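You operate a simulated robot arm through the tools that you are given. There is no shell and no other tool. Be economical: measure what you need, move in short steps, check, and stop when the job is done.

You run a simulated two-armed robot. Do the job below in one go: nothing can be reset, and whatever is moved stays where it is left.

TASK
Unfold the grey stand, then move the yellow guide rail from the belt edge onto its flaps.
Fine: hold stand and rail still while flaps go up and both levers open; belt stays off.

Only the result counts: the job must be done as asked and must still hold three seconds after the hand-in. Knocking over, shifting, dropping, spilling or breaking anything else fails it.

THE ROBOT
Two 7-joint arms with two-finger parallel grippers on one trunk, on a base that drives. Base frame: it is fixed to the floor where the robot stands at the start and does not move with it; the origin is under the middle of the robot, x ahead of it, y to its left, z up. Units: mm, degrees, N and s.
The left shoulder is at the start at [50, 177, 1179], the right one opposite. With the tool pointing down near the work surface each hand reaches from about 100 to 360 mm from the robot's upright axis, wherever it stands, measured 20 degrees to its own side. Places, roughly: blue clamp lever [-300, 500, 900]; green flap [500, 0, 900]; orange clamp lever [200, 500, 900]; red isolator lever [-1800, 2100, 900]; white flap [500, -300, 900]. Payload 3.43 kg a hand.
The TCP of each hand is the grasp point between the finger pads, 34 mm short of the fingertips. In the tool frame z runs along the fingers and y along their closing line. Largest opening 128 mm; finger width 24, thickness 12; the body of the gripper, 48 by 130 mm, starts 96 mm behind the TCP.
Orientation is that of the tool frame in the base frame, as a unit quaternion [w, x, y, z]. With the fingers straight down and closing along the base's y, the tool's x points along the base's -x, its y along +y and its z along -z.

THE INTERFACE
- The arms move only by the tool drive_tool. It takes "left_commands", "right_commands" or both (then of equal length, played together; a hand with none holds still); each is a list that holds one entry, the list of rows, each a list of 7 numbers: the turn, a rotation vector about the tool's x, y, z in units of 4 degrees (1.0 is 4 degrees), then the shift along the tool's x, y, z in units of 30 mm (1.0 is 30 mm), then the finger opening in mm, from 0 to 128. In form: [[[rx, ry, rz, x, y, z, hand], ...]]. A call has 1 to 8 rows; each row shifts and turns the commanded pose from where the row before left it, along the tool's axes as they then stand. A call with a number of a shift or a turn outside -1 to 1 is refused whole. Each row takes 0.2 s and may step no farther than 50 mm and 8.6 degrees from the row before; otherwise, or with a gripper value out of range, the whole call is refused. Where a pose cannot be reached the arm comes as near as it can. A force on the tool above 40 N (or 10 N above the force at the start of the call, whichever is more), or a blocked arm, ends the call early, and 0.2 s more pass. Each finger travels about 108 mm/s and halts on what it meets, pressing with about 31 N; the grip force reading is that of the motor and also rises with nothing between the fingers. The clock runs only during rows and for 0.2 s after the last one: add rows that do not move to give the fingers time. It gives the time, the measured TCP pose, the force on the tool (base axes), the opening and the grip force at its end, in the units of the frame above (readings bear some noise), with the torque about the TCP (base axes, N m) and any sound that the robot's microphone picked up, and new pictures: "views" is both (left out), scene, wrist or none (wrist: the cameras of the hands that moved).
- Cameras (640 x 400 px; columns grow to the right, rows downward): "scene" is now at [124.6, 67.8, 1338]; the picture's right is [0.84, -0.54, 0.00], its down [-0.41, -0.64, -0.66] and it looks along [0.35, 0.55, -0.75] (base axes); focal length 214 px, centre (320, 200). "left" rides on the left gripper at [76, 11, -160] in its tool frame; the picture's right is [-0.15, 0.99, 0.00], its down [-0.88, -0.13, -0.46] and it looks along [-0.45, -0.07, 0.89] (tool axes); focal length 234 px, centre (320, 200). "right" rides on the right gripper at [76, -11, -160] in its tool frame; the picture's right is [0.15, 0.99, 0.00], its down [-0.88, 0.13, -0.46] and it looks along [-0.45, 0.07, 0.89] (tool axes); focal length 234 px, centre (320, 200). There is no depth. A picture from a camera that has moved, and an enlarged one, comes with that camera's place and axes in the base frame and with its lens. The place of the scene camera against the robot may be out by one fixed shift of up to 25 mm in any direction.
- move_column(by): slides the trunk up (or, below 0, down) by that many mm; the arms and the scene camera ride with it, the base frame stays. It gives what a move gives, with no picture.
- base_move(legs): drives the robot by 1 to 6 legs, each [ahead, turn to the left] in mm and degrees, along the robot's own axes; the way and the turn of a leg run together, so that a leg with both is an arc; at most 1500 mm and 180 degrees a leg. The arms and the cameras ride along, it lands a little off, and it stops where it bumps. It gives what a move gives, and a new picture of the scene camera.
- aim_head(pan, tilt): turns the head with the scene camera to pan (to the left, within 80 degrees either way) and tilt (down, from -29 to 69), counted from straight ahead of the robot. It gives what a move gives, and a new picture of the scene camera.
- enlarge(camera, box): a new picture of the part [left, top, right, bottom] of that camera's present view, enlarged. The clock stands still meanwhile.
- close_job(): hands the job in; it is judged then, once.

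Work in short steps. Places have to be worked out from the pictures, the camera data and where the tool is seen: move nearer, look again, correct. Check each grasp and each placing, and mend what went wrong. You have 120 turns and 260 pictures in all, those below and enlarged ones among them. Open the grippers and draw the arms clear of the work before you hand the job in, unless the task says otherwise; then end with one line.

The tools are called after "Call:" by a JSON object that holds its "api" and its "payload". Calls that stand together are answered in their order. drive_tool: Moves the arms, as the interface text tells. Its arguments: {"type":"object","properties":{"left_commands":{"type":"array"},"right_commands":{"type":"array"},"views":{"type":"string","enum":["both","scene","wrist","none"]}},"required":[]} The other tools are called the same way: move_column (by) slides the trunk up or down; base_move (legs) drives the base; aim_head (pan, tilt) turns the head that bears the scene camera; enlarge (camera, box) takes an enlarged picture of a part of a camera's view; close_job () hands the job in.

At the start:

```text
t: 0.0
left_ee_pos: [376.1, 306.1, 1174.7]
left_tcp_rot: [-0.001, 0.0, 1.0, 0.0]
left_ft_force: [-0.1, -0.5, 0.8]
left_ft_torque: [-0.01, -0.01, -0.01]
left_opening: 128.1
left_grasp_force: 0.1
right_ee_pos: [372.4, 2.0, 1255.9]
right_tcp_rot: [0.0, 0.0, 1.0, 0.001]
right_ft_force: [-0.8, 0.4, 0.6]
right_ft_torque: [-0.01, -0.02, 0.03]
right_opening: 128.0
right_grasp_force: 0.0
trunk travel left (down, up): [-350.0, 51.0]
robot x, y, heading: [1.7, 0.0, 0.1]
head pan, tilt: [57.4, 49.0]
```

scene: 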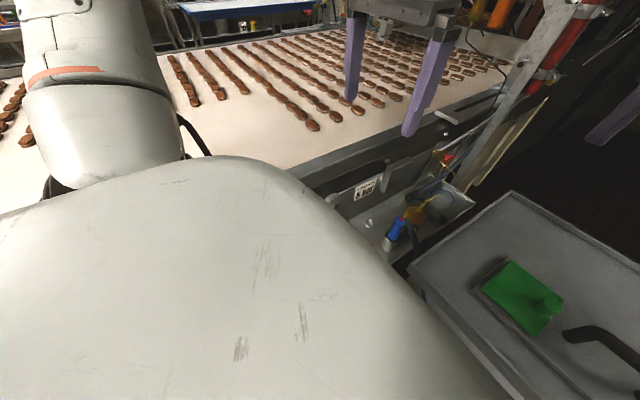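
right: 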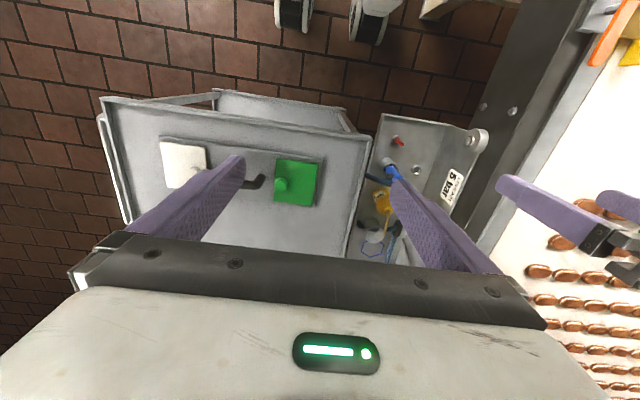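
left: 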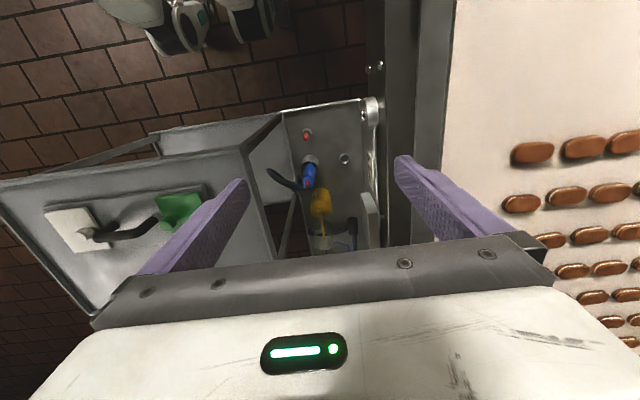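

The pictures show the stand top with white and green flaps, and the belt to the left. I look around with the head before moving anything.

Call:
{"api": "aim_head", "payload": {"pan": 0, "tilt": 45}}

Call:
{"api": "aim_head", "payload": {"pan": 80, "tilt": 20}}

Call:
{"api": "aim_head", "payload": {"pan": 40, "tilt": 20}}

```text
t: 1.3
left_ee_pos: [376.9, 306.2, 1173.6]
left_tcp_rot: [0.0, 0.0, 1.0, 0.0]
left_ft_force: [0.2, -1.1, -0.4]
left_ft_torque: [-0.02, -0.01, -0.04]
left_opening: 127.9
left_grasp_force: 0.0
right_ee_pos: [371.3, 2.9, 1256.0]
right_tcp_rot: [0.0, 0.0, 1.0, 0.0]
right_ft_force: [-0.1, 0.9, 0.2]
right_ft_torque: [0.0, 0.02, 0.03]
right_opening: 128.1
right_grasp_force: 0.0
trunk travel left (down, up): [-350.0, 51.0]
robot x, y, heading: [0.7, -1.7, 0.0]
head pan, tilt: [0.0, 45.0]
camera scene: at [164.0, 2.2, 1343.6], right [0.0, -1.0, 0.0], down [-0.71, 0.0, -0.71], along [0.71, 0.0, -0.71], focal length 214 px, centre (320, 200)
```

scene: 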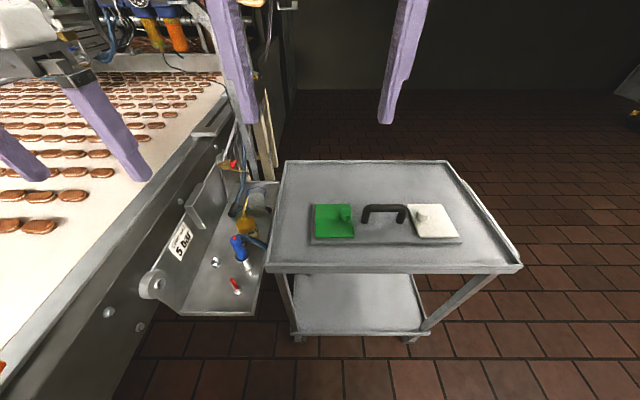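

```text
t: 2.8
left_ee_pos: [375.9, 304.9, 1173.6]
left_tcp_rot: [0.0, 0.0, 1.0, 0.0]
left_ft_force: [0.9, 0.2, -0.1]
left_ft_torque: [0.01, -0.02, 0.02]
left_opening: 128.4
left_grasp_force: 0.0
right_ee_pos: [372.7, 2.5, 1257.0]
right_tcp_rot: [0.0, 0.0, 1.0, -0.001]
right_ft_force: [-0.8, 0.1, -0.3]
right_ft_torque: [0.04, -0.02, -0.01]
right_opening: 127.8
right_grasp_force: 0.0
trunk travel left (down, up): [-350.0, 51.0]
robot x, y, heading: [-1.9, -2.0, -0.3]
head pan, tilt: [80.0, 20.0]
camera scene: at [98.9, 93.8, 1382.2], right [0.98, -0.17, 0.0], down [-0.06, -0.34, -0.94], along [0.16, 0.93, -0.34], focal length 214 px, centre (320, 200)
```

scene: 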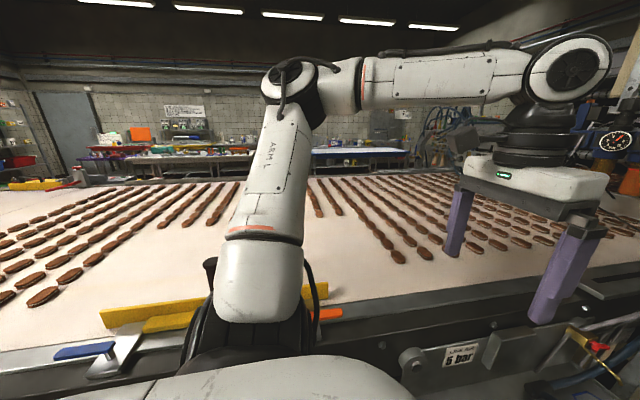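

```text
t: 3.9
left_ee_pos: [375.1, 305.8, 1174.1]
left_tcp_rot: [0.0, 0.0, 1.0, 0.0]
left_ft_force: [-0.2, -0.3, -0.3]
left_ft_torque: [-0.01, 0.0, 0.0]
left_opening: 127.9
left_grasp_force: 0.0
right_ee_pos: [372.1, 2.3, 1256.0]
right_tcp_rot: [-0.001, 0.001, 1.0, 0.0]
right_ft_force: [0.8, 0.0, -0.4]
right_ft_torque: [-0.01, -0.01, 0.0]
right_opening: 128.1
right_grasp_force: 0.0
trunk travel left (down, up): [-350.0, 51.0]
robot x, y, heading: [-0.8, -0.4, 0.0]
head pan, tilt: [40.0, 20.0]
camera scene: at [154.0, 62.0, 1382.3], right [0.64, -0.77, 0.0], down [-0.26, -0.22, -0.94], along [0.72, 0.6, -0.34], focal length 214 px, centre (320, 200)
```

scene: 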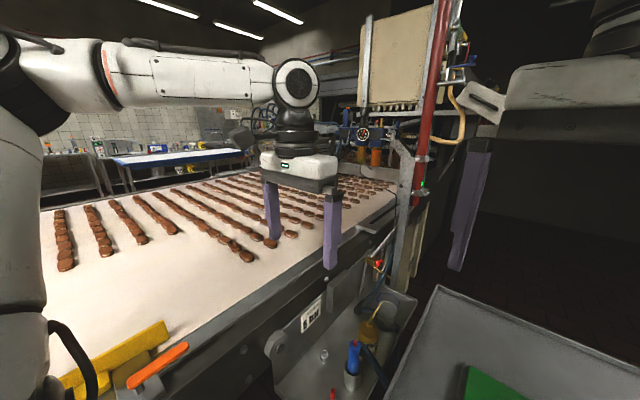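

The rail lies along the near belt edge, with the orange lever at its near end. I zoom on the stand and the rail.

Call:
{"api": "aim_head", "payload": {"pan": -5, "tilt": 45}}

Call:
{"api": "enlarge", "payload": {"camera": "scene", "box": [240, 150, 480, 300]}}

Call:
{"api": "enlarge", "payload": {"camera": "right", "box": [80, 80, 400, 280]}}

Call:
{"api": "aim_head", "payload": {"pan": 80, "tilt": 55}}

```text
t: 5.0
left_ee_pos: [375.6, 304.0, 1174.4]
left_tcp_rot: [0.0, 0.0, 1.0, 0.0]
left_ft_force: [-0.1, 0.1, 0.3]
left_ft_torque: [-0.03, 0.0, -0.01]
left_opening: 127.9
left_grasp_force: 0.0
right_ee_pos: [373.3, 2.2, 1257.1]
right_tcp_rot: [0.0, 0.0, 1.0, -0.001]
right_ft_force: [-0.4, 0.6, -1.3]
right_ft_torque: [0.03, 0.0, 0.01]
right_opening: 127.9
right_grasp_force: 0.1
trunk travel left (down, up): [-350.0, 51.0]
robot x, y, heading: [-2.8, -2.1, 0.0]
head pan, tilt: [-5.0, 45.0]
camera scene: at [163.7, -4.9, 1343.6], right [-0.09, -1.0, 0.0], down [-0.7, 0.06, -0.71], along [0.7, -0.06, -0.71], focal length 214 px, centre (320, 200)
```

scene: 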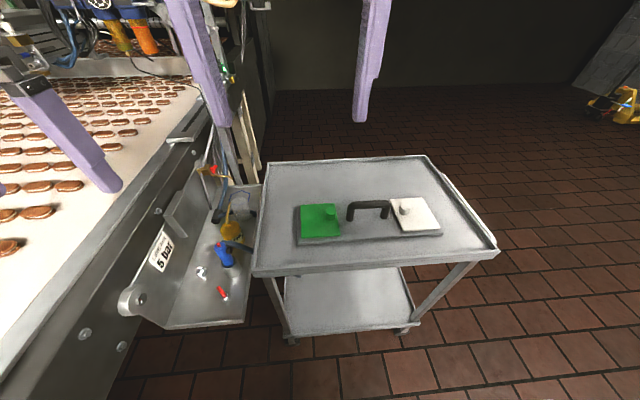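

```text
2.67 times, centred on (360, 225) of scene
camera zoom: at [163.7, -4.9, 1343.6], right [-0.09, -1.0, 0.0], down [-0.7, 0.06, -0.71], along [0.7, -0.06, -0.71], focal length 572 px, centre (213, 133)
```

zoom: 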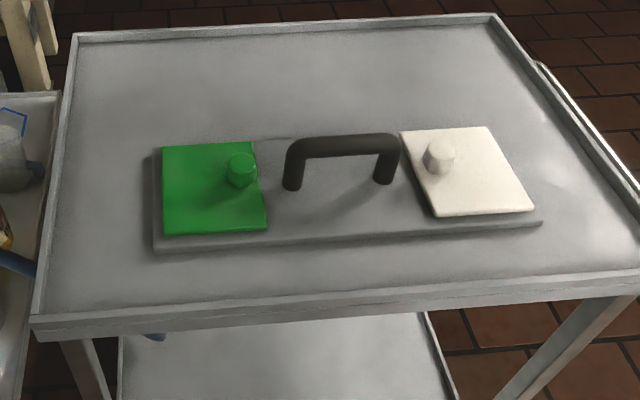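

```text
2.00 times, centred on (240, 180) of right
camera zoom: at [296.9, -9.4, 1416.8], right [-0.15, 0.99, 0.0], down [0.88, 0.13, 0.46], along [0.45, 0.07, -0.89], focal length 468 px, centre (480, 240)
```

zoom: 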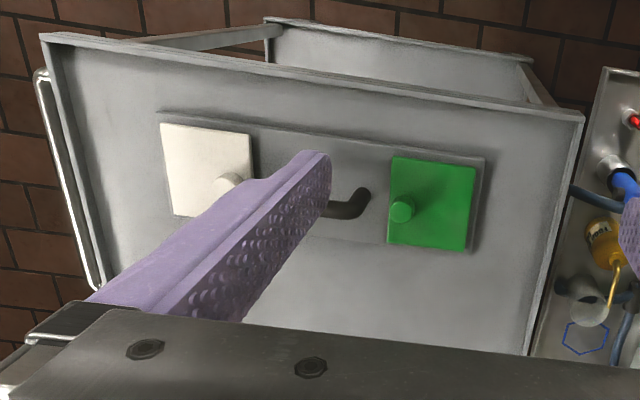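

```text
t: 6.6
left_ee_pos: [377.0, 305.0, 1175.3]
left_tcp_rot: [0.0, 0.0, 1.0, 0.0]
left_ft_force: [0.0, 0.2, -0.8]
left_ft_torque: [0.02, 0.01, 0.0]
left_opening: 127.7
left_grasp_force: 0.1
right_ee_pos: [372.8, 1.7, 1256.4]
right_tcp_rot: [0.0, -0.001, 1.0, 0.0]
right_ft_force: [0.4, 0.6, 0.0]
right_ft_torque: [-0.02, -0.01, 0.03]
right_opening: 128.2
right_grasp_force: 0.1
trunk travel left (down, up): [-350.0, 51.0]
robot x, y, heading: [2.4, -3.5, 0.2]
head pan, tilt: [80.0, 55.0]
camera scene: at [95.3, 73.1, 1330.2], right [0.98, -0.17, 0.0], down [-0.14, -0.81, -0.57], along [0.1, 0.56, -0.82], focal length 214 px, centre (320, 200)
```

scene: 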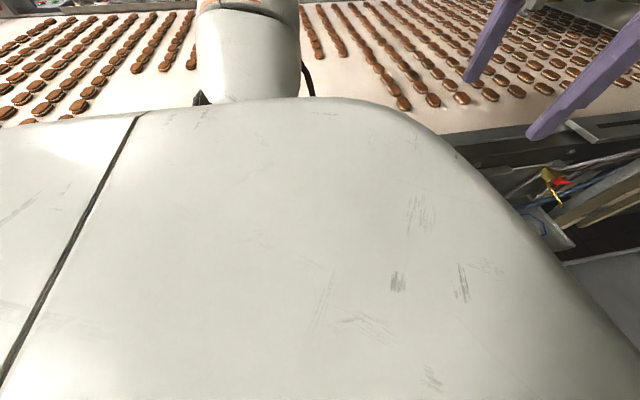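

Triangulating gives the green knob top at about (490, -60, 980). I move the right hand sideways and back for a second unobstructed wrist view.

Call:
{"api": "drive_tool", "payload": {"right_commands": [[[0, 0, 0, 0.5, -1, 0, 128], [0, 0, 0, 0.5, -1, 0, 128], [0, 0, 0, 0.5, -1, 0, 128], [0, 0, 0, 0.5, -1, 0, 128], [0, 0, 0, 0.5, -1, 0, 128], [0, 0, 0, 0.5, -1, 0, 128]]], "views": "wrist"}}

Call:
{"api": "enlarge", "payload": {"camera": "right", "box": [180, 60, 500, 260]}}

Call:
{"api": "enlarge", "payload": {"camera": "left", "box": [0, 120, 320, 320]}}

```text
t: 8.0
left_ee_pos: [375.2, 305.8, 1175.1]
left_tcp_rot: [0.001, 0.0, 1.0, 0.0]
left_ft_force: [-0.5, 0.9, 1.2]
left_ft_torque: [0.05, -0.01, -0.01]
left_opening: 128.0
left_grasp_force: 0.0
right_ee_pos: [282.2, -179.2, 1255.4]
right_tcp_rot: [0.0, -0.001, 1.0, 0.0]
right_ft_force: [-0.1, 0.2, -0.3]
right_ft_torque: [0.03, -0.05, 0.03]
right_opening: 128.0
right_grasp_force: 0.1
trunk travel left (down, up): [-350.0, 51.0]
robot x, y, heading: [1.9, 2.1, 0.1]
head pan, tilt: [80.0, 55.0]
camera right: at [206.5, -191.0, 1416.6], right [-0.15, 0.99, 0.0], down [0.88, 0.13, 0.46], along [0.45, 0.07, -0.89], focal length 234 px, centre (320, 200)
```

right: 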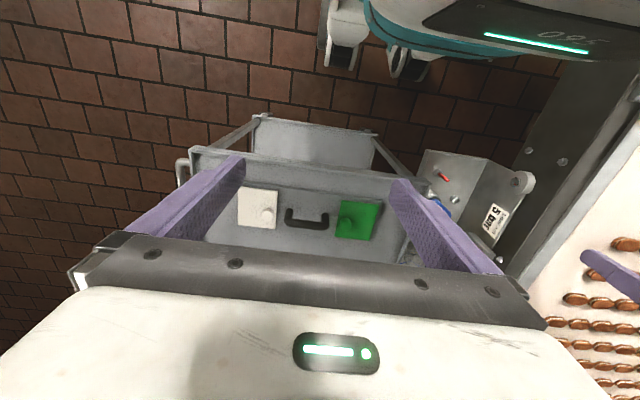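

```text
2.00 times, centred on (340, 160) of right
camera zoom: at [206.5, -191.0, 1416.6], right [-0.15, 0.99, 0.0], down [0.88, 0.13, 0.46], along [0.45, 0.07, -0.89], focal length 468 px, centre (280, 280)
```

zoom: 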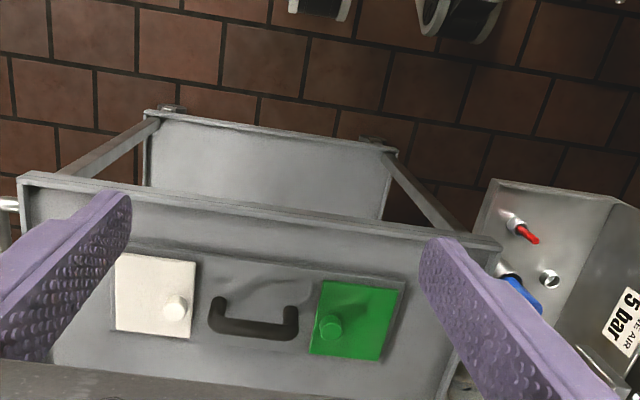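

```text
2.00 times, centred on (160, 220) of left
camera zoom: at [300.7, 315.5, 1334.8], right [0.15, 0.99, 0.0], down [0.88, -0.13, 0.46], along [0.45, -0.07, -0.89], focal length 468 px, centre (640, 160)
```

zoom: 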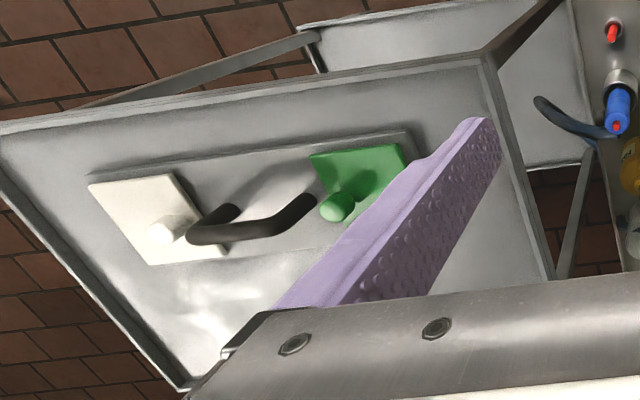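

Wrist triangulation: green knob top (534, -70, 886), white knob (537, -281, 886), handle bar centre (540, -170, ~895) running along y. I turn both hands by 90° so they close along x (right −90°, left +90°).

Call:
{"api": "drive_tool", "payload": {"left_commands": [[[0, 0, 0.9375, 0, 0, 0, 128], [0, 0, 0.9375, 0, 0, 0, 128], [0, 0, 0.9375, 0, 0, 0, 128], [0, 0, 0.9375, 0, 0, 0, 128], [0, 0, 0.9375, 0, 0, 0, 128], [0, 0, 0.9375, 0, 0, 0, 128], [0, 0, 0.9375, 0, 0, 0, 128], [0, 0, 0.9375, 0, 0, 0, 128]]], "right_commands": [[[0, 0, -0.9375, 0, 0, 0, 128], [0, 0, -0.9375, 0, 0, 0, 128], [0, 0, -0.9375, 0, 0, 0, 128], [0, 0, -0.9375, 0, 0, 0, 128], [0, 0, -0.9375, 0, 0, 0, 128], [0, 0, -0.9375, 0, 0, 0, 128], [0, 0, -0.9375, 0, 0, 0, 128], [0, 0, -0.9375, 0, 0, 0, 128]]], "views": "none"}}

Call:
{"api": "drive_tool", "payload": {"left_commands": [[[0, 0, 0.9375, 0, 0, 0, 128], [0, 0, 0.9375, 0, 0, 0, 128], [0, 0, 0.9375, 0, 0, 0, 128], [0, 0, 0.9375, 0, 0, 0, 128], [0, 0, 0.9375, 0, 0, 0, 128], [0, 0, 0.9375, 0, 0, 0, 128], [0, 0, 0.9375, 0, 0, 0, 128], [0, 0, 0.9375, 0, 0, 0, 128]]], "right_commands": [[[0, 0, -0.9375, 0, 0, 0, 128], [0, 0, -0.9375, 0, 0, 0, 128], [0, 0, -0.9375, 0, 0, 0, 128], [0, 0, -0.9375, 0, 0, 0, 128], [0, 0, -0.9375, 0, 0, 0, 128], [0, 0, -0.9375, 0, 0, 0, 128], [0, 0, -0.9375, 0, 0, 0, 128], [0, 0, -0.9375, 0, 0, 0, 128]]], "views": "none"}}

Call:
{"api": "drive_tool", "payload": {"left_commands": [[[0, 0, 0.9375, 0, 0, 0, 128], [0, 0, 0.9375, 0, 0, 0, 128], [0, 0, 0.9375, 0, 0, 0, 128], [0, 0, 0.9375, 0, 0, 0, 128], [0, 0, 0.9375, 0, 0, 0, 128], [0, 0, 0.9375, 0, 0, 0, 128], [0, 0, 0.9375, 0, 0, 0, 128], [0, 0, 0.9375, 0, 0, 0, 128]]], "right_commands": [[[0, 0, -0.9375, 0, 0, 0, 128], [0, 0, -0.9375, 0, 0, 0, 128], [0, 0, -0.9375, 0, 0, 0, 128], [0, 0, -0.9375, 0, 0, 0, 128], [0, 0, -0.9375, 0, 0, 0, 128], [0, 0, -0.9375, 0, 0, 0, 128], [0, 0, -0.9375, 0, 0, 0, 128], [0, 0, -0.9375, 0, 0, 0, 128]]], "views": "none"}}

Call:
{"api": "aim_head", "payload": {"pan": 0, "tilt": 45}}

```text
t: 9.8
left_ee_pos: [376.7, 305.4, 1174.0]
left_tcp_rot: [-0.001, 0.259, 0.966, 0.0]
left_ft_force: [-0.1, -0.1, 0.7]
left_ft_torque: [0.04, -0.04, -0.01]
left_opening: 128.0
left_grasp_force: 0.1
right_ee_pos: [282.5, -177.7, 1256.2]
right_tcp_rot: [0.0, -0.26, 0.966, 0.0]
right_ft_force: [0.8, 1.5, -0.1]
right_ft_torque: [0.01, 0.02, -0.01]
right_opening: 128.1
right_grasp_force: 0.0
trunk travel left (down, up): [-350.0, 51.0]
robot x, y, heading: [-2.0, -1.1, -0.2]
head pan, tilt: [80.0, 55.0]
```

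```text
t: 11.6
left_ee_pos: [376.3, 306.1, 1174.3]
left_tcp_rot: [-0.001, 0.5, 0.866, 0.0]
left_ft_force: [0.1, 1.2, 0.7]
left_ft_torque: [0.02, 0.0, -0.01]
left_opening: 128.0
left_grasp_force: 0.0
right_ee_pos: [282.3, -178.3, 1256.7]
right_tcp_rot: [0.0, -0.501, 0.866, 0.0]
right_ft_force: [1.6, 0.8, -0.5]
right_ft_torque: [-0.03, 0.01, 0.02]
right_opening: 128.0
right_grasp_force: 0.1
trunk travel left (down, up): [-350.0, 51.0]
robot x, y, heading: [2.8, -0.3, -0.1]
head pan, tilt: [80.0, 55.0]
```

```text
t: 13.4
left_ee_pos: [376.5, 306.5, 1174.2]
left_tcp_rot: [0.001, 0.708, 0.706, 0.0]
left_ft_force: [-0.1, -0.4, 0.7]
left_ft_torque: [0.02, 0.02, 0.0]
left_opening: 128.2
left_grasp_force: 0.0
right_ee_pos: [283.1, -178.0, 1256.1]
right_tcp_rot: [0.0, 0.708, -0.706, 0.0]
right_ft_force: [-0.2, 0.6, 0.2]
right_ft_torque: [-0.02, 0.0, 0.01]
right_opening: 127.9
right_grasp_force: 0.0
trunk travel left (down, up): [-350.0, 51.0]
robot x, y, heading: [4.6, -2.0, 0.3]
head pan, tilt: [80.0, 55.0]
```

```text
t: 14.9
left_ee_pos: [376.7, 305.1, 1174.1]
left_tcp_rot: [0.0, 0.707, 0.707, 0.001]
left_ft_force: [-0.1, -1.1, 0.1]
left_ft_torque: [0.0, -0.03, -0.02]
left_opening: 128.1
left_grasp_force: 0.0
right_ee_pos: [283.0, -178.3, 1255.4]
right_tcp_rot: [0.0, -0.706, 0.708, 0.0]
right_ft_force: [0.2, 0.5, 0.0]
right_ft_torque: [0.0, -0.01, -0.01]
right_opening: 128.1
right_grasp_force: 0.1
trunk travel left (down, up): [-350.0, 51.0]
robot x, y, heading: [-2.0, -0.7, -0.1]
head pan, tilt: [0.0, 45.0]
camera scene: at [164.0, 2.2, 1343.6], right [0.0, -1.0, 0.0], down [-0.71, 0.0, -0.71], along [0.71, 0.0, -0.71], focal length 214 px, centre (320, 200)
```

scene: 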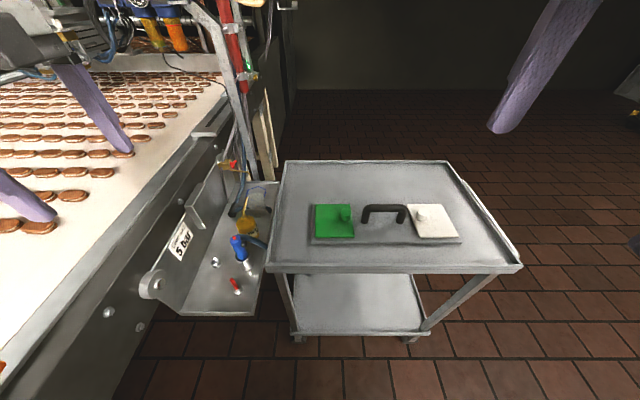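

Belt is still, hands are turned. I bring the right hand over the handle.

Call:
{"api": "drive_tool", "payload": {"right_commands": [[[0, 0, 0, 0, -1, 0.6, 100], [0, 0, 0, 0.1, -1, 0.6, 100], [0, 0, 0, 0.1, -1, 0.6, 100], [0, 0, 0, 0.1, -1, 0.6, 100], [0, 0, 0, 0.1, -1, 0.6, 100], [0, 0, 0, 0.1, -1, 0.6, 100], [0, 0, 0, 0, -1, 0.6, 100], [0, 0, 0, 0, -1, 0.6, 100]]]}}

```text
t: 16.7
left_ee_pos: [376.2, 305.5, 1174.7]
left_tcp_rot: [0.0, 0.707, 0.707, 0.0]
left_ft_force: [-0.2, -0.4, -0.3]
left_ft_torque: [-0.01, 0.0, -0.01]
left_opening: 128.0
left_grasp_force: 0.1
right_ee_pos: [523.3, -192.3, 1110.8]
right_tcp_rot: [0.0, 0.707, -0.707, 0.0]
right_ft_force: [0.7, -0.6, 0.0]
right_ft_torque: [0.03, 0.03, 0.02]
right_opening: 100.1
right_grasp_force: 0.2
trunk travel left (down, up): [-350.0, 51.0]
robot x, y, heading: [-2.1, -1.1, 0.1]
head pan, tilt: [0.0, 45.0]
camera scene: at [164.6, 2.2, 1343.5], right [0.0, -1.0, 0.0], down [-0.71, 0.0, -0.71], along [0.71, 0.0, -0.71], focal length 214 px, centre (320, 200)
camera right: at [535.2, -269.0, 1272.2], right [-0.99, -0.15, 0.0], down [-0.13, 0.88, 0.46], along [-0.07, 0.45, -0.89], focal length 234 px, centre (320, 200)
```

scene: 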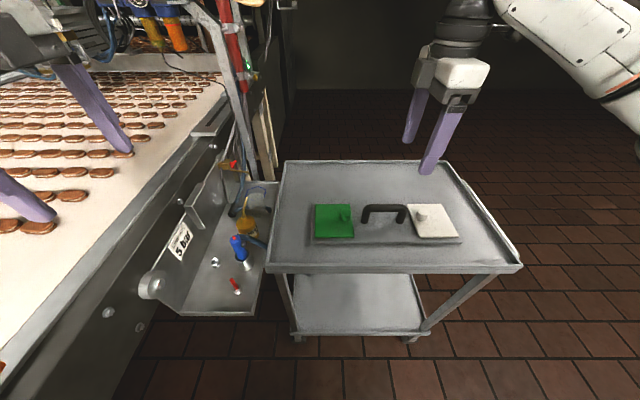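
right: 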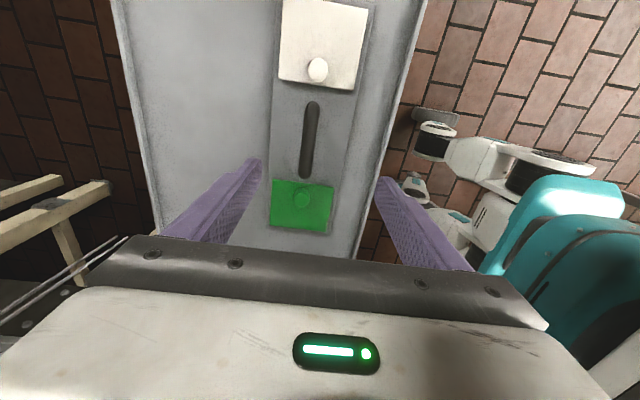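

The overhead view puts the bar at x≈540, y −231…−128, green flap y −92…+10 with knob at y≈−75. I lower the right hand onto the bar near its white end.

Call:
{"api": "drive_tool", "payload": {"right_commands": [[[0, 0, 0, 0.27, -0.55, 0.886, 80], [0, 0, 0, 0, 0, 0.886, 80], [0, 0, 0, 0, 0, 0.886, 80], [0, 0, 0, 0, 0, 0.886, 80], [0, 0, 0, 0, 0, 0.886, 80], [0, 0, 0, 0, 0, 0.886, 80], [0, 0, 0, 0, 0, 0.886, 80]]], "views": "wrist"}}

Call:
{"api": "enlarge", "payload": {"camera": "scene", "box": [260, 130, 500, 280]}}

Call:
{"api": "enlarge", "payload": {"camera": "left", "box": [0, 0, 640, 400]}}

```text
t: 18.3
left_ee_pos: [376.3, 305.6, 1174.3]
left_tcp_rot: [0.0, 0.707, 0.707, 0.0]
left_ft_force: [-0.7, -0.4, 0.6]
left_ft_torque: [-0.01, -0.01, 0.0]
left_opening: 128.1
left_grasp_force: 0.1
right_ee_pos: [538.3, -201.2, 925.9]
right_tcp_rot: [0.001, -0.707, 0.708, -0.001]
right_ft_force: [-0.2, 0.5, -0.2]
right_ft_torque: [0.02, -0.04, 0.0]
right_opening: 80.0
right_grasp_force: 0.1
trunk travel left (down, up): [-350.0, 51.0]
robot x, y, heading: [-0.5, 0.9, -0.0]
head pan, tilt: [0.0, 45.0]
camera right: at [550.8, -277.6, 1086.3], right [-0.99, -0.15, 0.0], down [-0.13, 0.88, 0.46], along [-0.07, 0.45, -0.89], focal length 234 px, centre (320, 200)
```

right: 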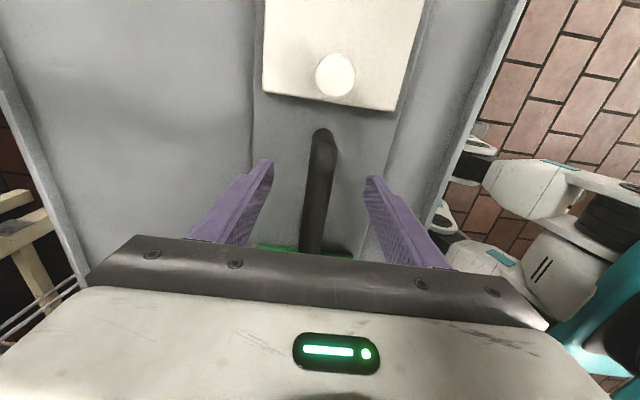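

```text
2.67 times, centred on (380, 205) of scene
camera zoom: at [164.2, 2.0, 1343.6], right [0.0, -1.0, 0.0], down [-0.71, 0.0, -0.71], along [0.71, 0.0, -0.71], focal length 572 px, centre (160, 187)
```

zoom: 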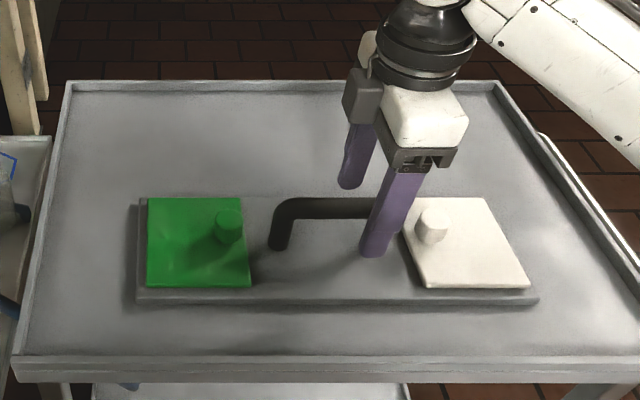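

```text
1.00 times, centred on (320, 200) of left
camera zoom: at [388.4, 381.0, 1334.5], right [0.99, -0.15, 0.0], down [-0.13, -0.88, 0.46], along [-0.07, -0.45, -0.89], focal length 234 px, centre (320, 200)
```

zoom: 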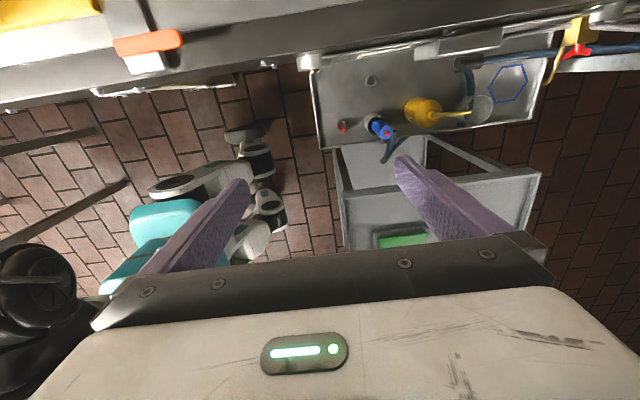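

The bar is centred between the fingers. I go down 27 mm and close on it.

Call:
{"api": "drive_tool", "payload": {"right_commands": [[[0, 0, 0, 0, 0, 0.45, 80], [0, 0, 0, 0, 0, 0.45, 80], [0, 0, 0, 0, 0, 0, 30], [0, 0, 0, 0, 0, 0, 0], [0, 0, 0, 0, 0, 0, 0], [0, 0, 0, 0, 0, 0, 0]]], "views": "wrist"}}

```text
t: 19.7
left_ee_pos: [376.9, 304.8, 1173.4]
left_tcp_rot: [0.0, 0.707, 0.707, 0.0]
left_ft_force: [-0.5, 0.0, 0.5]
left_ft_torque: [0.03, -0.01, 0.02]
left_opening: 128.1
left_grasp_force: 0.0
right_ee_pos: [539.3, -201.8, 899.5]
right_tcp_rot: [0.0, 0.707, -0.707, 0.0]
right_ft_force: [2.8, 0.1, 0.8]
right_ft_torque: [0.21, -0.06, -0.07]
right_opening: 21.7
right_grasp_force: 30.5
trunk travel left (down, up): [-350.0, 51.0]
robot x, y, heading: [2.1, 1.3, -0.2]
head pan, tilt: [0.0, 45.0]
camera right: at [551.3, -277.4, 1059.5], right [-0.99, -0.15, 0.0], down [-0.13, 0.88, 0.46], along [-0.07, 0.45, -0.89], focal length 234 px, centre (320, 200)
```

right: 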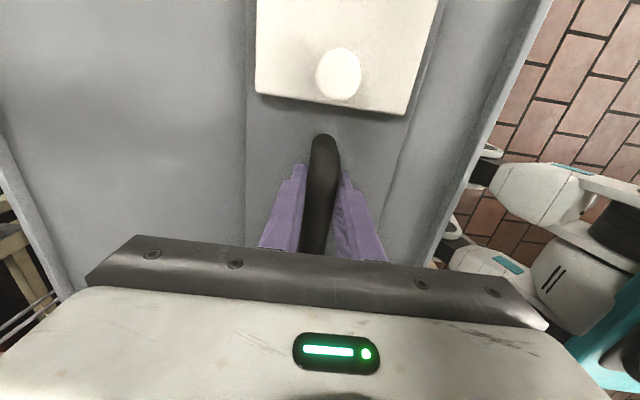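

Handle held (21.7 mm, 30 N). I bring the left hand toward the green knob, keeping height.

Call:
{"api": "drive_tool", "payload": {"left_commands": [[[0, 0, 0, -1, 0.67, 0.2, 100], [0, 0, 0, -1, 0.67, 0.2, 100], [0, 0, 0, -1, 0.67, 0.2, 100], [0, 0, 0, -1, 0.67, 0.2, 100], [0, 0, 0, -1, 0.67, 0.2, 80], [0, 0, 0, -1, 0.67, 0.2, 80], [0, 0, 0, -1, 0.67, 0.2, 80], [0, 0, 0, -1, 0.67, 0.2, 80]]], "views": "none"}}

Call:
{"api": "drive_tool", "payload": {"left_commands": [[[0, 0, 0, -1, 0, 0.7, 80], [0, 0, 0, -1, 0, 0.7, 80], [0, 0, 0, -1, 0, 0.7, 80]]]}}

```text
t: 21.5
left_ee_pos: [466.7, 166.1, 1146.6]
left_tcp_rot: [-0.001, 0.71, 0.705, 0.001]
left_ft_force: [0.9, 0.7, 0.4]
left_ft_torque: [0.01, 0.03, -0.02]
left_opening: 80.1
left_grasp_force: 0.1
left hand out of reach, approached as far as the arm can: row 5, 6, 7, 8
right_ee_pos: [540.0, -200.7, 898.9]
right_tcp_rot: [0.0, 0.707, -0.707, 0.0]
right_ft_force: [-0.1, 0.4, -0.1]
right_ft_torque: [0.23, 0.03, -0.15]
right_opening: 21.8
right_grasp_force: 30.9
trunk travel left (down, up): [-350.0, 51.0]
robot x, y, heading: [1.2, 0.0, -0.1]
head pan, tilt: [0.0, 45.0]
```

```text
t: 22.3
left_ee_pos: [456.6, 141.9, 1091.0]
left_tcp_rot: [0.002, 0.707, 0.707, 0.0]
left_ft_force: [0.2, -0.5, -0.7]
left_ft_torque: [0.03, 0.01, -0.01]
left_opening: 80.1
left_grasp_force: 0.2
left hand out of reach, approached as far as the arm can: row 1, 2, 3
right_ee_pos: [539.9, -200.6, 900.3]
right_tcp_rot: [0.0, -0.707, 0.707, 0.001]
right_ft_force: [0.1, -0.2, -0.2]
right_ft_torque: [-0.22, 0.03, -0.1]
right_opening: 22.0
right_grasp_force: 31.1
trunk travel left (down, up): [-350.0, 51.0]
robot x, y, heading: [0.5, 0.6, 0.1]
head pan, tilt: [0.0, 45.0]
camera scene: at [164.0, 2.1, 1343.6], right [0.0, -1.0, 0.0], down [-0.71, 0.0, -0.71], along [0.71, 0.0, -0.71], focal length 214 px, centre (320, 200)
camera left: at [468.2, 217.6, 1249.9], right [0.99, -0.15, 0.0], down [-0.13, -0.88, 0.46], along [-0.06, -0.45, -0.89], focal length 234 px, centre (320, 200)
```

scene: 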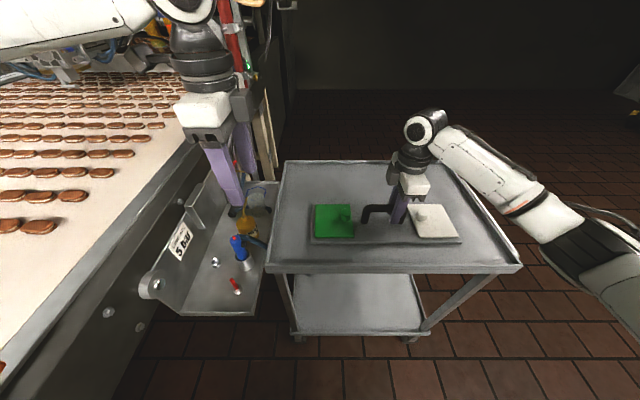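
left: 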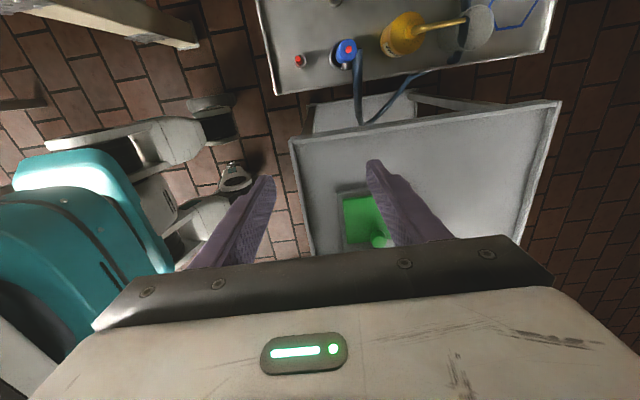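

The left arm cannot cross that far. I'll free the handle, lift both hands, and drive the robot to sit in front of the stand instead.

Call:
{"api": "drive_tool", "payload": {"left_commands": [[[0, 0, 0, 0, 0, 0, 80], [0, 0, 0, 0, 0, 0, 80], [0, 0, 0, 0, -0.5, -0.8, 80], [0, 0, 0, 0, -0.5, -0.8, 80], [0, 0, 0, 0, -0.5, -0.8, 80], [0, 0, 0, 0, -0.5, -0.8, 80], [0, 0, 0, 0, -0.5, 0, 80], [0, 0, 0, 0, -0.5, 0, 80]]], "right_commands": [[[0, 0, 0, 0, 0, 0, 80], [0, 0, 0, 0, 0, 0, 80], [0, 0, 0, 0, 0, -1, 80], [0, 0, 0, 0, 0, -1, 80], [0, 0, 0, 0, 0, -1, 80], [0, 0, 0, 0, 0.7, -1, 80], [0, 0, 0, 0, 0.7, -1, 80], [0, 0, 0, 0, 0.7, -1, 80]]], "views": "none"}}

Call:
{"api": "drive_tool", "payload": {"left_commands": [[[0, 0, 0, 0, 0, 0, 80], [0, 0, 0, 0, 0, 0, 80], [0, 0, 0, 0, 0, 0, 80], [0, 0, 0, 0, 0, 0, 80], [0, 0, 0, 0, 0, 0, 80]]], "right_commands": [[[0, 0, 0, 0, 1, -0.5, 80], [0, 0, 0, 0, 1, -0.5, 80], [0, 0, 0, 0, 1, -0.5, 80], [0, 0, 0, 0, 1, -0.5, 80], [0, 0, 0, 0, 1, -0.5, 80]]], "views": "scene"}}

```text
t: 24.1
left_ee_pos: [364.9, 140.3, 1186.7]
left_tcp_rot: [0.001, 0.706, 0.708, 0.001]
left_ft_force: [-0.8, 0.0, 0.4]
left_ft_torque: [-0.01, -0.03, 0.0]
left_opening: 79.7
left_grasp_force: 0.1
right_ee_pos: [474.6, -201.2, 1080.1]
right_tcp_rot: [0.0, 0.707, -0.707, 0.0]
right_ft_force: [0.3, 0.0, 0.4]
right_ft_torque: [0.01, -0.01, -0.02]
right_opening: 79.9
right_grasp_force: 0.0
trunk travel left (down, up): [-350.0, 51.0]
robot x, y, heading: [-0.6, 0.1, 0.1]
head pan, tilt: [0.0, 45.0]
```

```text
t: 25.3
left_ee_pos: [364.2, 141.0, 1185.9]
left_tcp_rot: [0.0, 0.706, 0.708, 0.0]
left_ft_force: [-0.7, 0.5, -0.4]
left_ft_torque: [0.02, 0.03, 0.0]
left_opening: 80.0
left_grasp_force: 0.2
right_ee_pos: [324.5, -201.4, 1154.9]
right_tcp_rot: [0.0, -0.707, 0.707, 0.0]
right_ft_force: [0.6, 1.3, -1.0]
right_ft_torque: [-0.03, -0.04, 0.01]
right_opening: 79.9
right_grasp_force: 0.0
trunk travel left (down, up): [-350.0, 51.0]
robot x, y, heading: [-0.8, 0.1, 0.0]
head pan, tilt: [0.0, 45.0]
camera scene: at [163.4, 2.2, 1343.7], right [0.0, -1.0, 0.0], down [-0.71, 0.0, -0.71], along [0.71, 0.0, -0.71], focal length 214 px, centre (320, 200)
```

scene: 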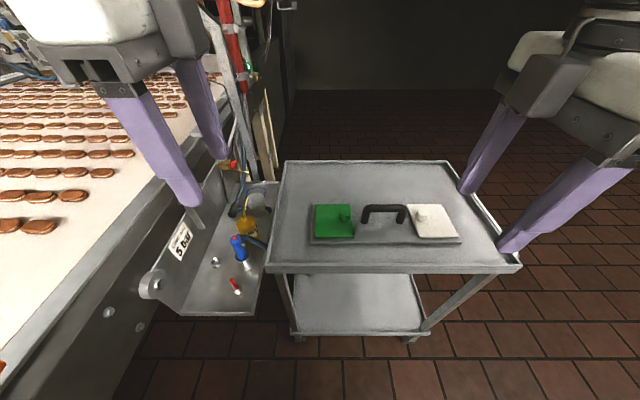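

Both hands are clear and high. I drive: turn −60°, ahead 185, turn back +60°.

Call:
{"api": "base_move", "payload": {"legs": [[0, -60], [190, 0], [0, 60]]}}

```text
t: 32.2
left_ee_pos: [459.9, -23.7, 1186.9]
left_tcp_rot: [0.001, 0.706, 0.708, 0.001]
left_ft_force: [0.7, -0.4, -0.3]
left_ft_torque: [0.0, -0.01, 0.0]
left_opening: 80.0
left_grasp_force: 0.1
right_ee_pos: [420.9, -364.4, 1156.1]
right_tcp_rot: [0.0, 0.709, -0.706, 0.001]
right_ft_force: [0.2, 0.3, 0.7]
right_ft_torque: [0.03, -0.03, 0.0]
right_opening: 79.9
right_grasp_force: 0.0
trunk travel left (down, up): [-350.0, 51.0]
robot x, y, heading: [93.4, -168.9, 0.1]
head pan, tilt: [0.0, 45.0]
camera scene: at [257.9, -161.8, 1343.6], right [0.0, -1.0, 0.0], down [-0.71, 0.0, -0.71], along [0.71, 0.0, -0.71], focal length 214 px, centre (320, 200)
```

scene: 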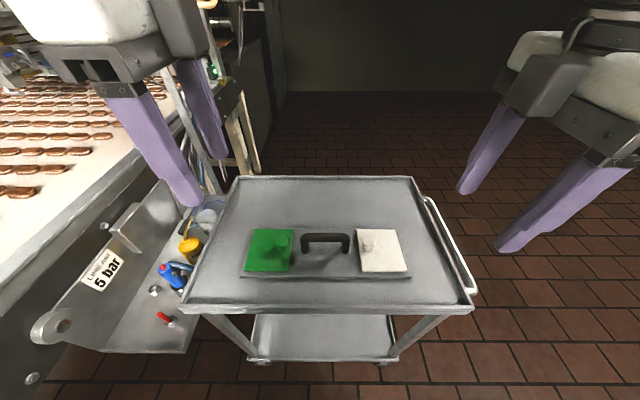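

The stand is now central. I move both hands over their targets at z≈1050.

Call:
{"api": "drive_tool", "payload": {"left_commands": [[[0, 0, 0, -0.2, 0.43, 0.5, 80], [0, 0, 0, -0.2, 0.43, 0.5, 80], [0, 0, 0, -0.2, 0.43, 0.5, 80], [0, 0, 0, -0.2, 0.43, 0.5, 80], [0, 0, 0, -0.2, 0.43, 0.5, 80], [0, 0, 0, -0.2, 0.43, 0.5, 80]]], "right_commands": [[[0, 0, 0, -0.87, -0.66, 0.59, 80], [0, 0, 0, -0.87, -0.66, 0.59, 80], [0, 0, 0, -0.87, -0.66, 0.59, 80], [0, 0, 0, -0.87, -0.66, 0.59, 80], [0, 0, 0, -0.87, -0.66, 0.59, 80], [0, 0, 0, -0.87, -0.66, 0.59, 80]]]}}

```text
t: 33.6
left_ee_pos: [519.7, -30.6, 1121.8]
left_tcp_rot: [0.002, 0.704, 0.71, 0.0]
left_ft_force: [0.3, -0.1, -0.4]
left_ft_torque: [-0.03, 0.0, -0.01]
left_opening: 79.8
left_grasp_force: 0.1
left hand out of reach, approached as far as the arm can: row 3, 4, 5, 6
right_ee_pos: [540.0, -207.0, 1047.9]
right_tcp_rot: [0.0, 0.708, -0.706, 0.0]
right_ft_force: [0.9, 0.0, -0.5]
right_ft_torque: [-0.02, 0.0, -0.02]
right_opening: 80.0
right_grasp_force: 0.1
trunk travel left (down, up): [-350.0, 51.0]
robot x, y, heading: [96.7, -166.5, 0.3]
head pan, tilt: [0.0, 45.0]
camera scene: at [258.2, -161.5, 1343.6], right [0.0, -1.0, 0.0], down [-0.71, 0.0, -0.71], along [0.71, 0.0, -0.71], focal length 214 px, centre (320, 200)
camera right: at [551.3, -283.1, 1208.3], right [-0.99, -0.15, 0.0], down [-0.13, 0.88, 0.46], along [-0.07, 0.45, -0.89], focal length 234 px, centre (320, 200)
camera left: at [532.9, 46.1, 1281.3], right [0.99, -0.14, 0.0], down [-0.12, -0.88, 0.46], along [-0.06, -0.45, -0.89], focal length 234 px, centre (320, 200)
```

scene: 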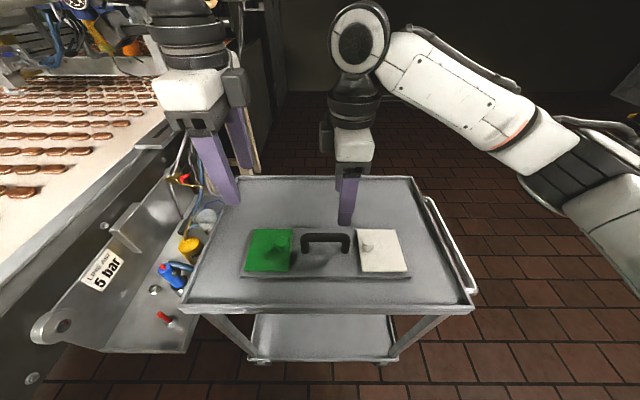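
right: 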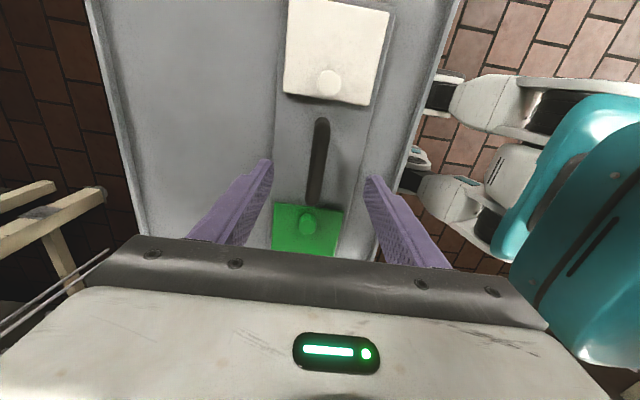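
left: 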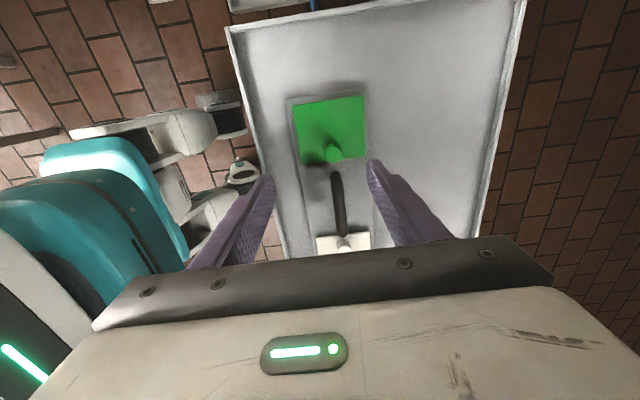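

The left hand stops short, most likely a wrist joint limit at this yaw (the mirrored right pose is farther in). I turn the left hand back by 180° and retry.

Call:
{"api": "drive_tool", "payload": {"left_commands": [[[0, 0, -1, 0, -0.3, 0, 80], [0, 0, -1, 0, -0.3, 0, 80], [0, 0, -1, 0, 0, 0, 80], [0, 0, -1, 0, 0, 0, 80], [0, 0, -1, 0, 0, 0, 80], [0, 0, -1, 0, 0, 0, 80], [0, 0, -1, 0, 0, 0, 80], [0, 0, -1, 0, 0, 0, 80]]], "views": "none"}}

Call:
{"api": "drive_tool", "payload": {"left_commands": [[[0, 0, -1, 0, 0, 0, 80], [0, 0, -1, 0, 0, 0, 80], [0, 0, -1, 0, 0, 0, 80], [0, 0, -1, 0, 0, 0, 80], [0, 0, -1, 0, 0, 0, 80], [0, 0, -1, 0, 0, 0, 80], [0, 0, -1, 0, 0, 0, 80], [0, 0, -1, 0, 0, 0, 80]]], "views": "none"}}

Call:
{"api": "drive_tool", "payload": {"left_commands": [[[0, 0, -1, 0, 0, 0, 80], [0, 0, -1, 0, 0, 0, 80], [0, 0, -1, 0, 0, 0, 80], [0, 0, -1, 0, 0, 0, 80], [0, 0, -1, 0, 0, 0, 80], [0, 0, -1, 0, 0, 0, 80], [0, 0, -1, 0, 0, 0, 80], [0, 0, -1, 0, 0, 0, 80]]], "views": "none"}}

Call:
{"api": "drive_tool", "payload": {"left_commands": [[[0, 0, -1, 0, 0, 0, 80], [0, 0, -1, 0, 0, 0, 80], [0, 0, -1, 0, 0, 0, 80], [0, 0, -1, 0, 0, 0, 80], [0, 0, -1, 0, 0, 0, 80], [0, 0, -1, 0, 0, 0, 80], [0, 0, -1, 0, 0, 0, 80], [0, 0, -1, 0, 0, 0, 80]]], "views": "none"}}

Call:
{"api": "drive_tool", "payload": {"left_commands": [[[0, 0, -1, 0, 0, 0, 80], [0, 0, -1, 0, 0, 0, 80], [0, 0, -1, 0, 0, 0, 80], [0, 0, -1, 0, 0, 0, 80], [0, 0, -1, 0, 0, 0, 80], [0, 0, -1, 0, 0, 0, 80], [0, 0, -1, 0, 0, 0, 80], [0, 0, -1, 0, 0, 0, 80]]], "views": "none"}}

Call:
{"api": "drive_tool", "payload": {"left_commands": [[[0, 0, -1, 0, 0, 0, 80], [0, 0, -1, 0, 0, 0, 80], [0, 0, -1, 0, 0, 0, 80], [0, 0, -1, 0, 0, 0, 80], [0, 0, -1, 0, 0, 0, 80]]], "views": "scene"}}

```text
t: 35.4
left_ee_pos: [502.5, -31.8, 1121.6]
left_tcp_rot: [0.0, 0.482, 0.876, 0.0]
left_ft_force: [0.6, -1.0, -0.3]
left_ft_torque: [0.02, 0.03, 0.02]
left_opening: 80.1
left_grasp_force: 0.1
right_ee_pos: [540.3, -208.0, 1048.8]
right_tcp_rot: [0.0, 0.709, -0.706, 0.0]
right_ft_force: [0.0, 0.7, -0.7]
right_ft_torque: [0.03, -0.02, 0.01]
right_opening: 80.1
right_grasp_force: 0.1
trunk travel left (down, up): [-350.0, 51.0]
robot x, y, heading: [94.7, -168.5, 0.3]
head pan, tilt: [0.0, 45.0]
```

```text
t: 37.2
left_ee_pos: [504.1, -31.1, 1121.7]
left_tcp_rot: [0.0, 0.222, 0.975, 0.0]
left_ft_force: [-0.6, -0.5, 0.3]
left_ft_torque: [-0.01, -0.01, 0.0]
left_opening: 79.9
left_grasp_force: 0.0
right_ee_pos: [539.4, -207.4, 1048.7]
right_tcp_rot: [0.0, 0.708, -0.706, 0.0]
right_ft_force: [-0.6, 0.4, 0.1]
right_ft_torque: [0.04, 0.01, 0.0]
right_opening: 80.1
right_grasp_force: 0.1
trunk travel left (down, up): [-350.0, 51.0]
robot x, y, heading: [94.0, -165.7, -0.0]
head pan, tilt: [0.0, 45.0]
```

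```text
t: 39.0
left_ee_pos: [502.7, -30.7, 1121.4]
left_tcp_rot: [0.0, -0.054, 0.999, 0.0]
left_ft_force: [-0.4, -0.2, 0.4]
left_ft_torque: [-0.04, 0.01, 0.01]
left_opening: 80.1
left_grasp_force: 0.2
right_ee_pos: [540.0, -207.8, 1047.9]
right_tcp_rot: [0.001, 0.709, -0.706, 0.0]
right_ft_force: [-0.4, 0.3, -0.5]
right_ft_torque: [-0.02, 0.02, 0.01]
right_opening: 79.9
right_grasp_force: 0.1
trunk travel left (down, up): [-350.0, 51.0]
robot x, y, heading: [94.6, -165.2, 0.4]
head pan, tilt: [0.0, 45.0]
```

```text
t: 40.8
left_ee_pos: [502.9, -31.0, 1123.0]
left_tcp_rot: [0.0, -0.327, 0.945, 0.001]
left_ft_force: [-0.2, -0.2, -0.2]
left_ft_torque: [-0.01, 0.02, 0.0]
left_opening: 80.0
left_grasp_force: 0.2
right_ee_pos: [538.3, -207.4, 1048.7]
right_tcp_rot: [0.0, 0.709, -0.706, 0.0]
right_ft_force: [-1.2, 0.5, 0.0]
right_ft_torque: [-0.02, -0.01, 0.02]
right_opening: 79.7
right_grasp_force: 0.1
trunk travel left (down, up): [-350.0, 51.0]
robot x, y, heading: [92.8, -168.7, 0.2]
head pan, tilt: [0.0, 45.0]
```

```text
t: 42.6
left_ee_pos: [500.8, -30.2, 1121.7]
left_tcp_rot: [0.0, -0.576, 0.818, 0.0]
left_ft_force: [0.3, 1.0, 0.8]
left_ft_torque: [0.06, 0.03, -0.04]
left_opening: 80.0
left_grasp_force: 0.0
right_ee_pos: [539.6, -206.9, 1049.0]
right_tcp_rot: [0.0, 0.708, -0.706, 0.0]
right_ft_force: [0.4, -1.2, 0.0]
right_ft_torque: [-0.03, -0.01, 0.0]
right_opening: 80.1
right_grasp_force: 0.0
trunk travel left (down, up): [-350.0, 51.0]
robot x, y, heading: [94.5, -166.2, 0.1]
head pan, tilt: [0.0, 45.0]
```

```text
t: 43.8
left_ee_pos: [502.2, -31.4, 1121.9]
left_tcp_rot: [0.0, 0.709, -0.705, 0.0]
left_ft_force: [-0.7, -0.1, 0.8]
left_ft_torque: [-0.02, 0.01, 0.01]
left_opening: 80.1
left_grasp_force: 0.0
right_ee_pos: [538.8, -206.7, 1048.0]
right_tcp_rot: [0.0, 0.708, -0.706, 0.0]
right_ft_force: [-0.1, -0.3, 0.7]
right_ft_torque: [0.01, 0.01, -0.01]
right_opening: 80.2
right_grasp_force: 0.0
trunk travel left (down, up): [-350.0, 51.0]
robot x, y, heading: [91.1, -163.6, 0.0]
head pan, tilt: [0.0, 45.0]
camera scene: at [257.9, -162.0, 1343.6], right [0.0, -1.0, 0.0], down [-0.71, 0.0, -0.71], along [0.71, 0.0, -0.71], focal length 214 px, centre (320, 200)
```

scene: 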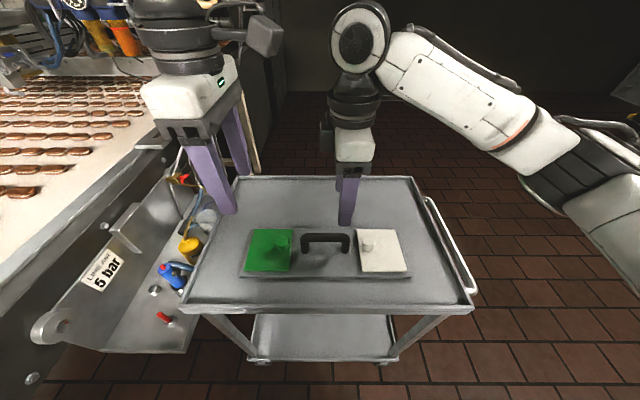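

Rotation done. I retry the move over the green knob.

Call:
{"api": "drive_tool", "payload": {"left_commands": [[[0, 0, 0, 0.37, -0.3, 0.6, 80], [0, 0, 0, 0.37, -0.3, 0.6, 80], [0, 0, 0, 0.37, -0.3, 0.6, 80], [0, 0, 0, 0.37, -0.3, 0.6, 80]]], "views": "wrist"}}

```text
t: 44.8
left_ee_pos: [510.6, -40.1, 1103.9]
left_tcp_rot: [0.0, 0.708, -0.706, 0.003]
left_ft_force: [0.3, 0.4, -0.4]
left_ft_torque: [-0.01, 0.0, 0.0]
left_opening: 79.9
left_grasp_force: 0.0
left hand out of reach, approached as far as the arm can: row 2, 3, 4
right_ee_pos: [539.6, -208.6, 1048.4]
right_tcp_rot: [0.0, 0.708, -0.706, 0.0]
right_ft_force: [1.1, -0.9, -0.4]
right_ft_torque: [0.02, 0.01, 0.01]
right_opening: 80.0
right_grasp_force: 0.0
trunk travel left (down, up): [-350.0, 51.0]
robot x, y, heading: [94.5, -163.4, 0.2]
head pan, tilt: [0.0, 45.0]
camera left: at [500.4, -115.8, 1264.0], right [-0.99, 0.14, 0.0], down [0.13, 0.88, 0.45], along [0.07, 0.45, -0.89], focal length 234 px, centre (320, 200)
```

left: 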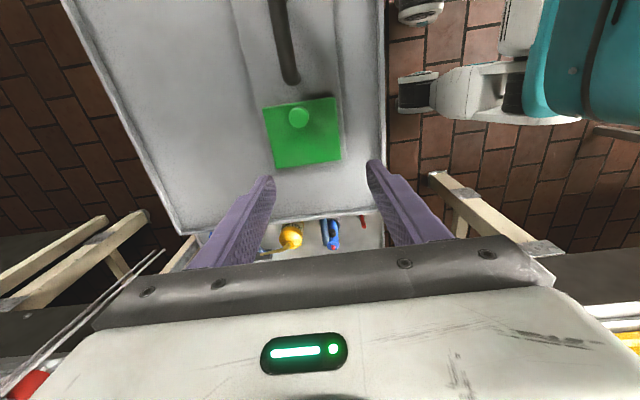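

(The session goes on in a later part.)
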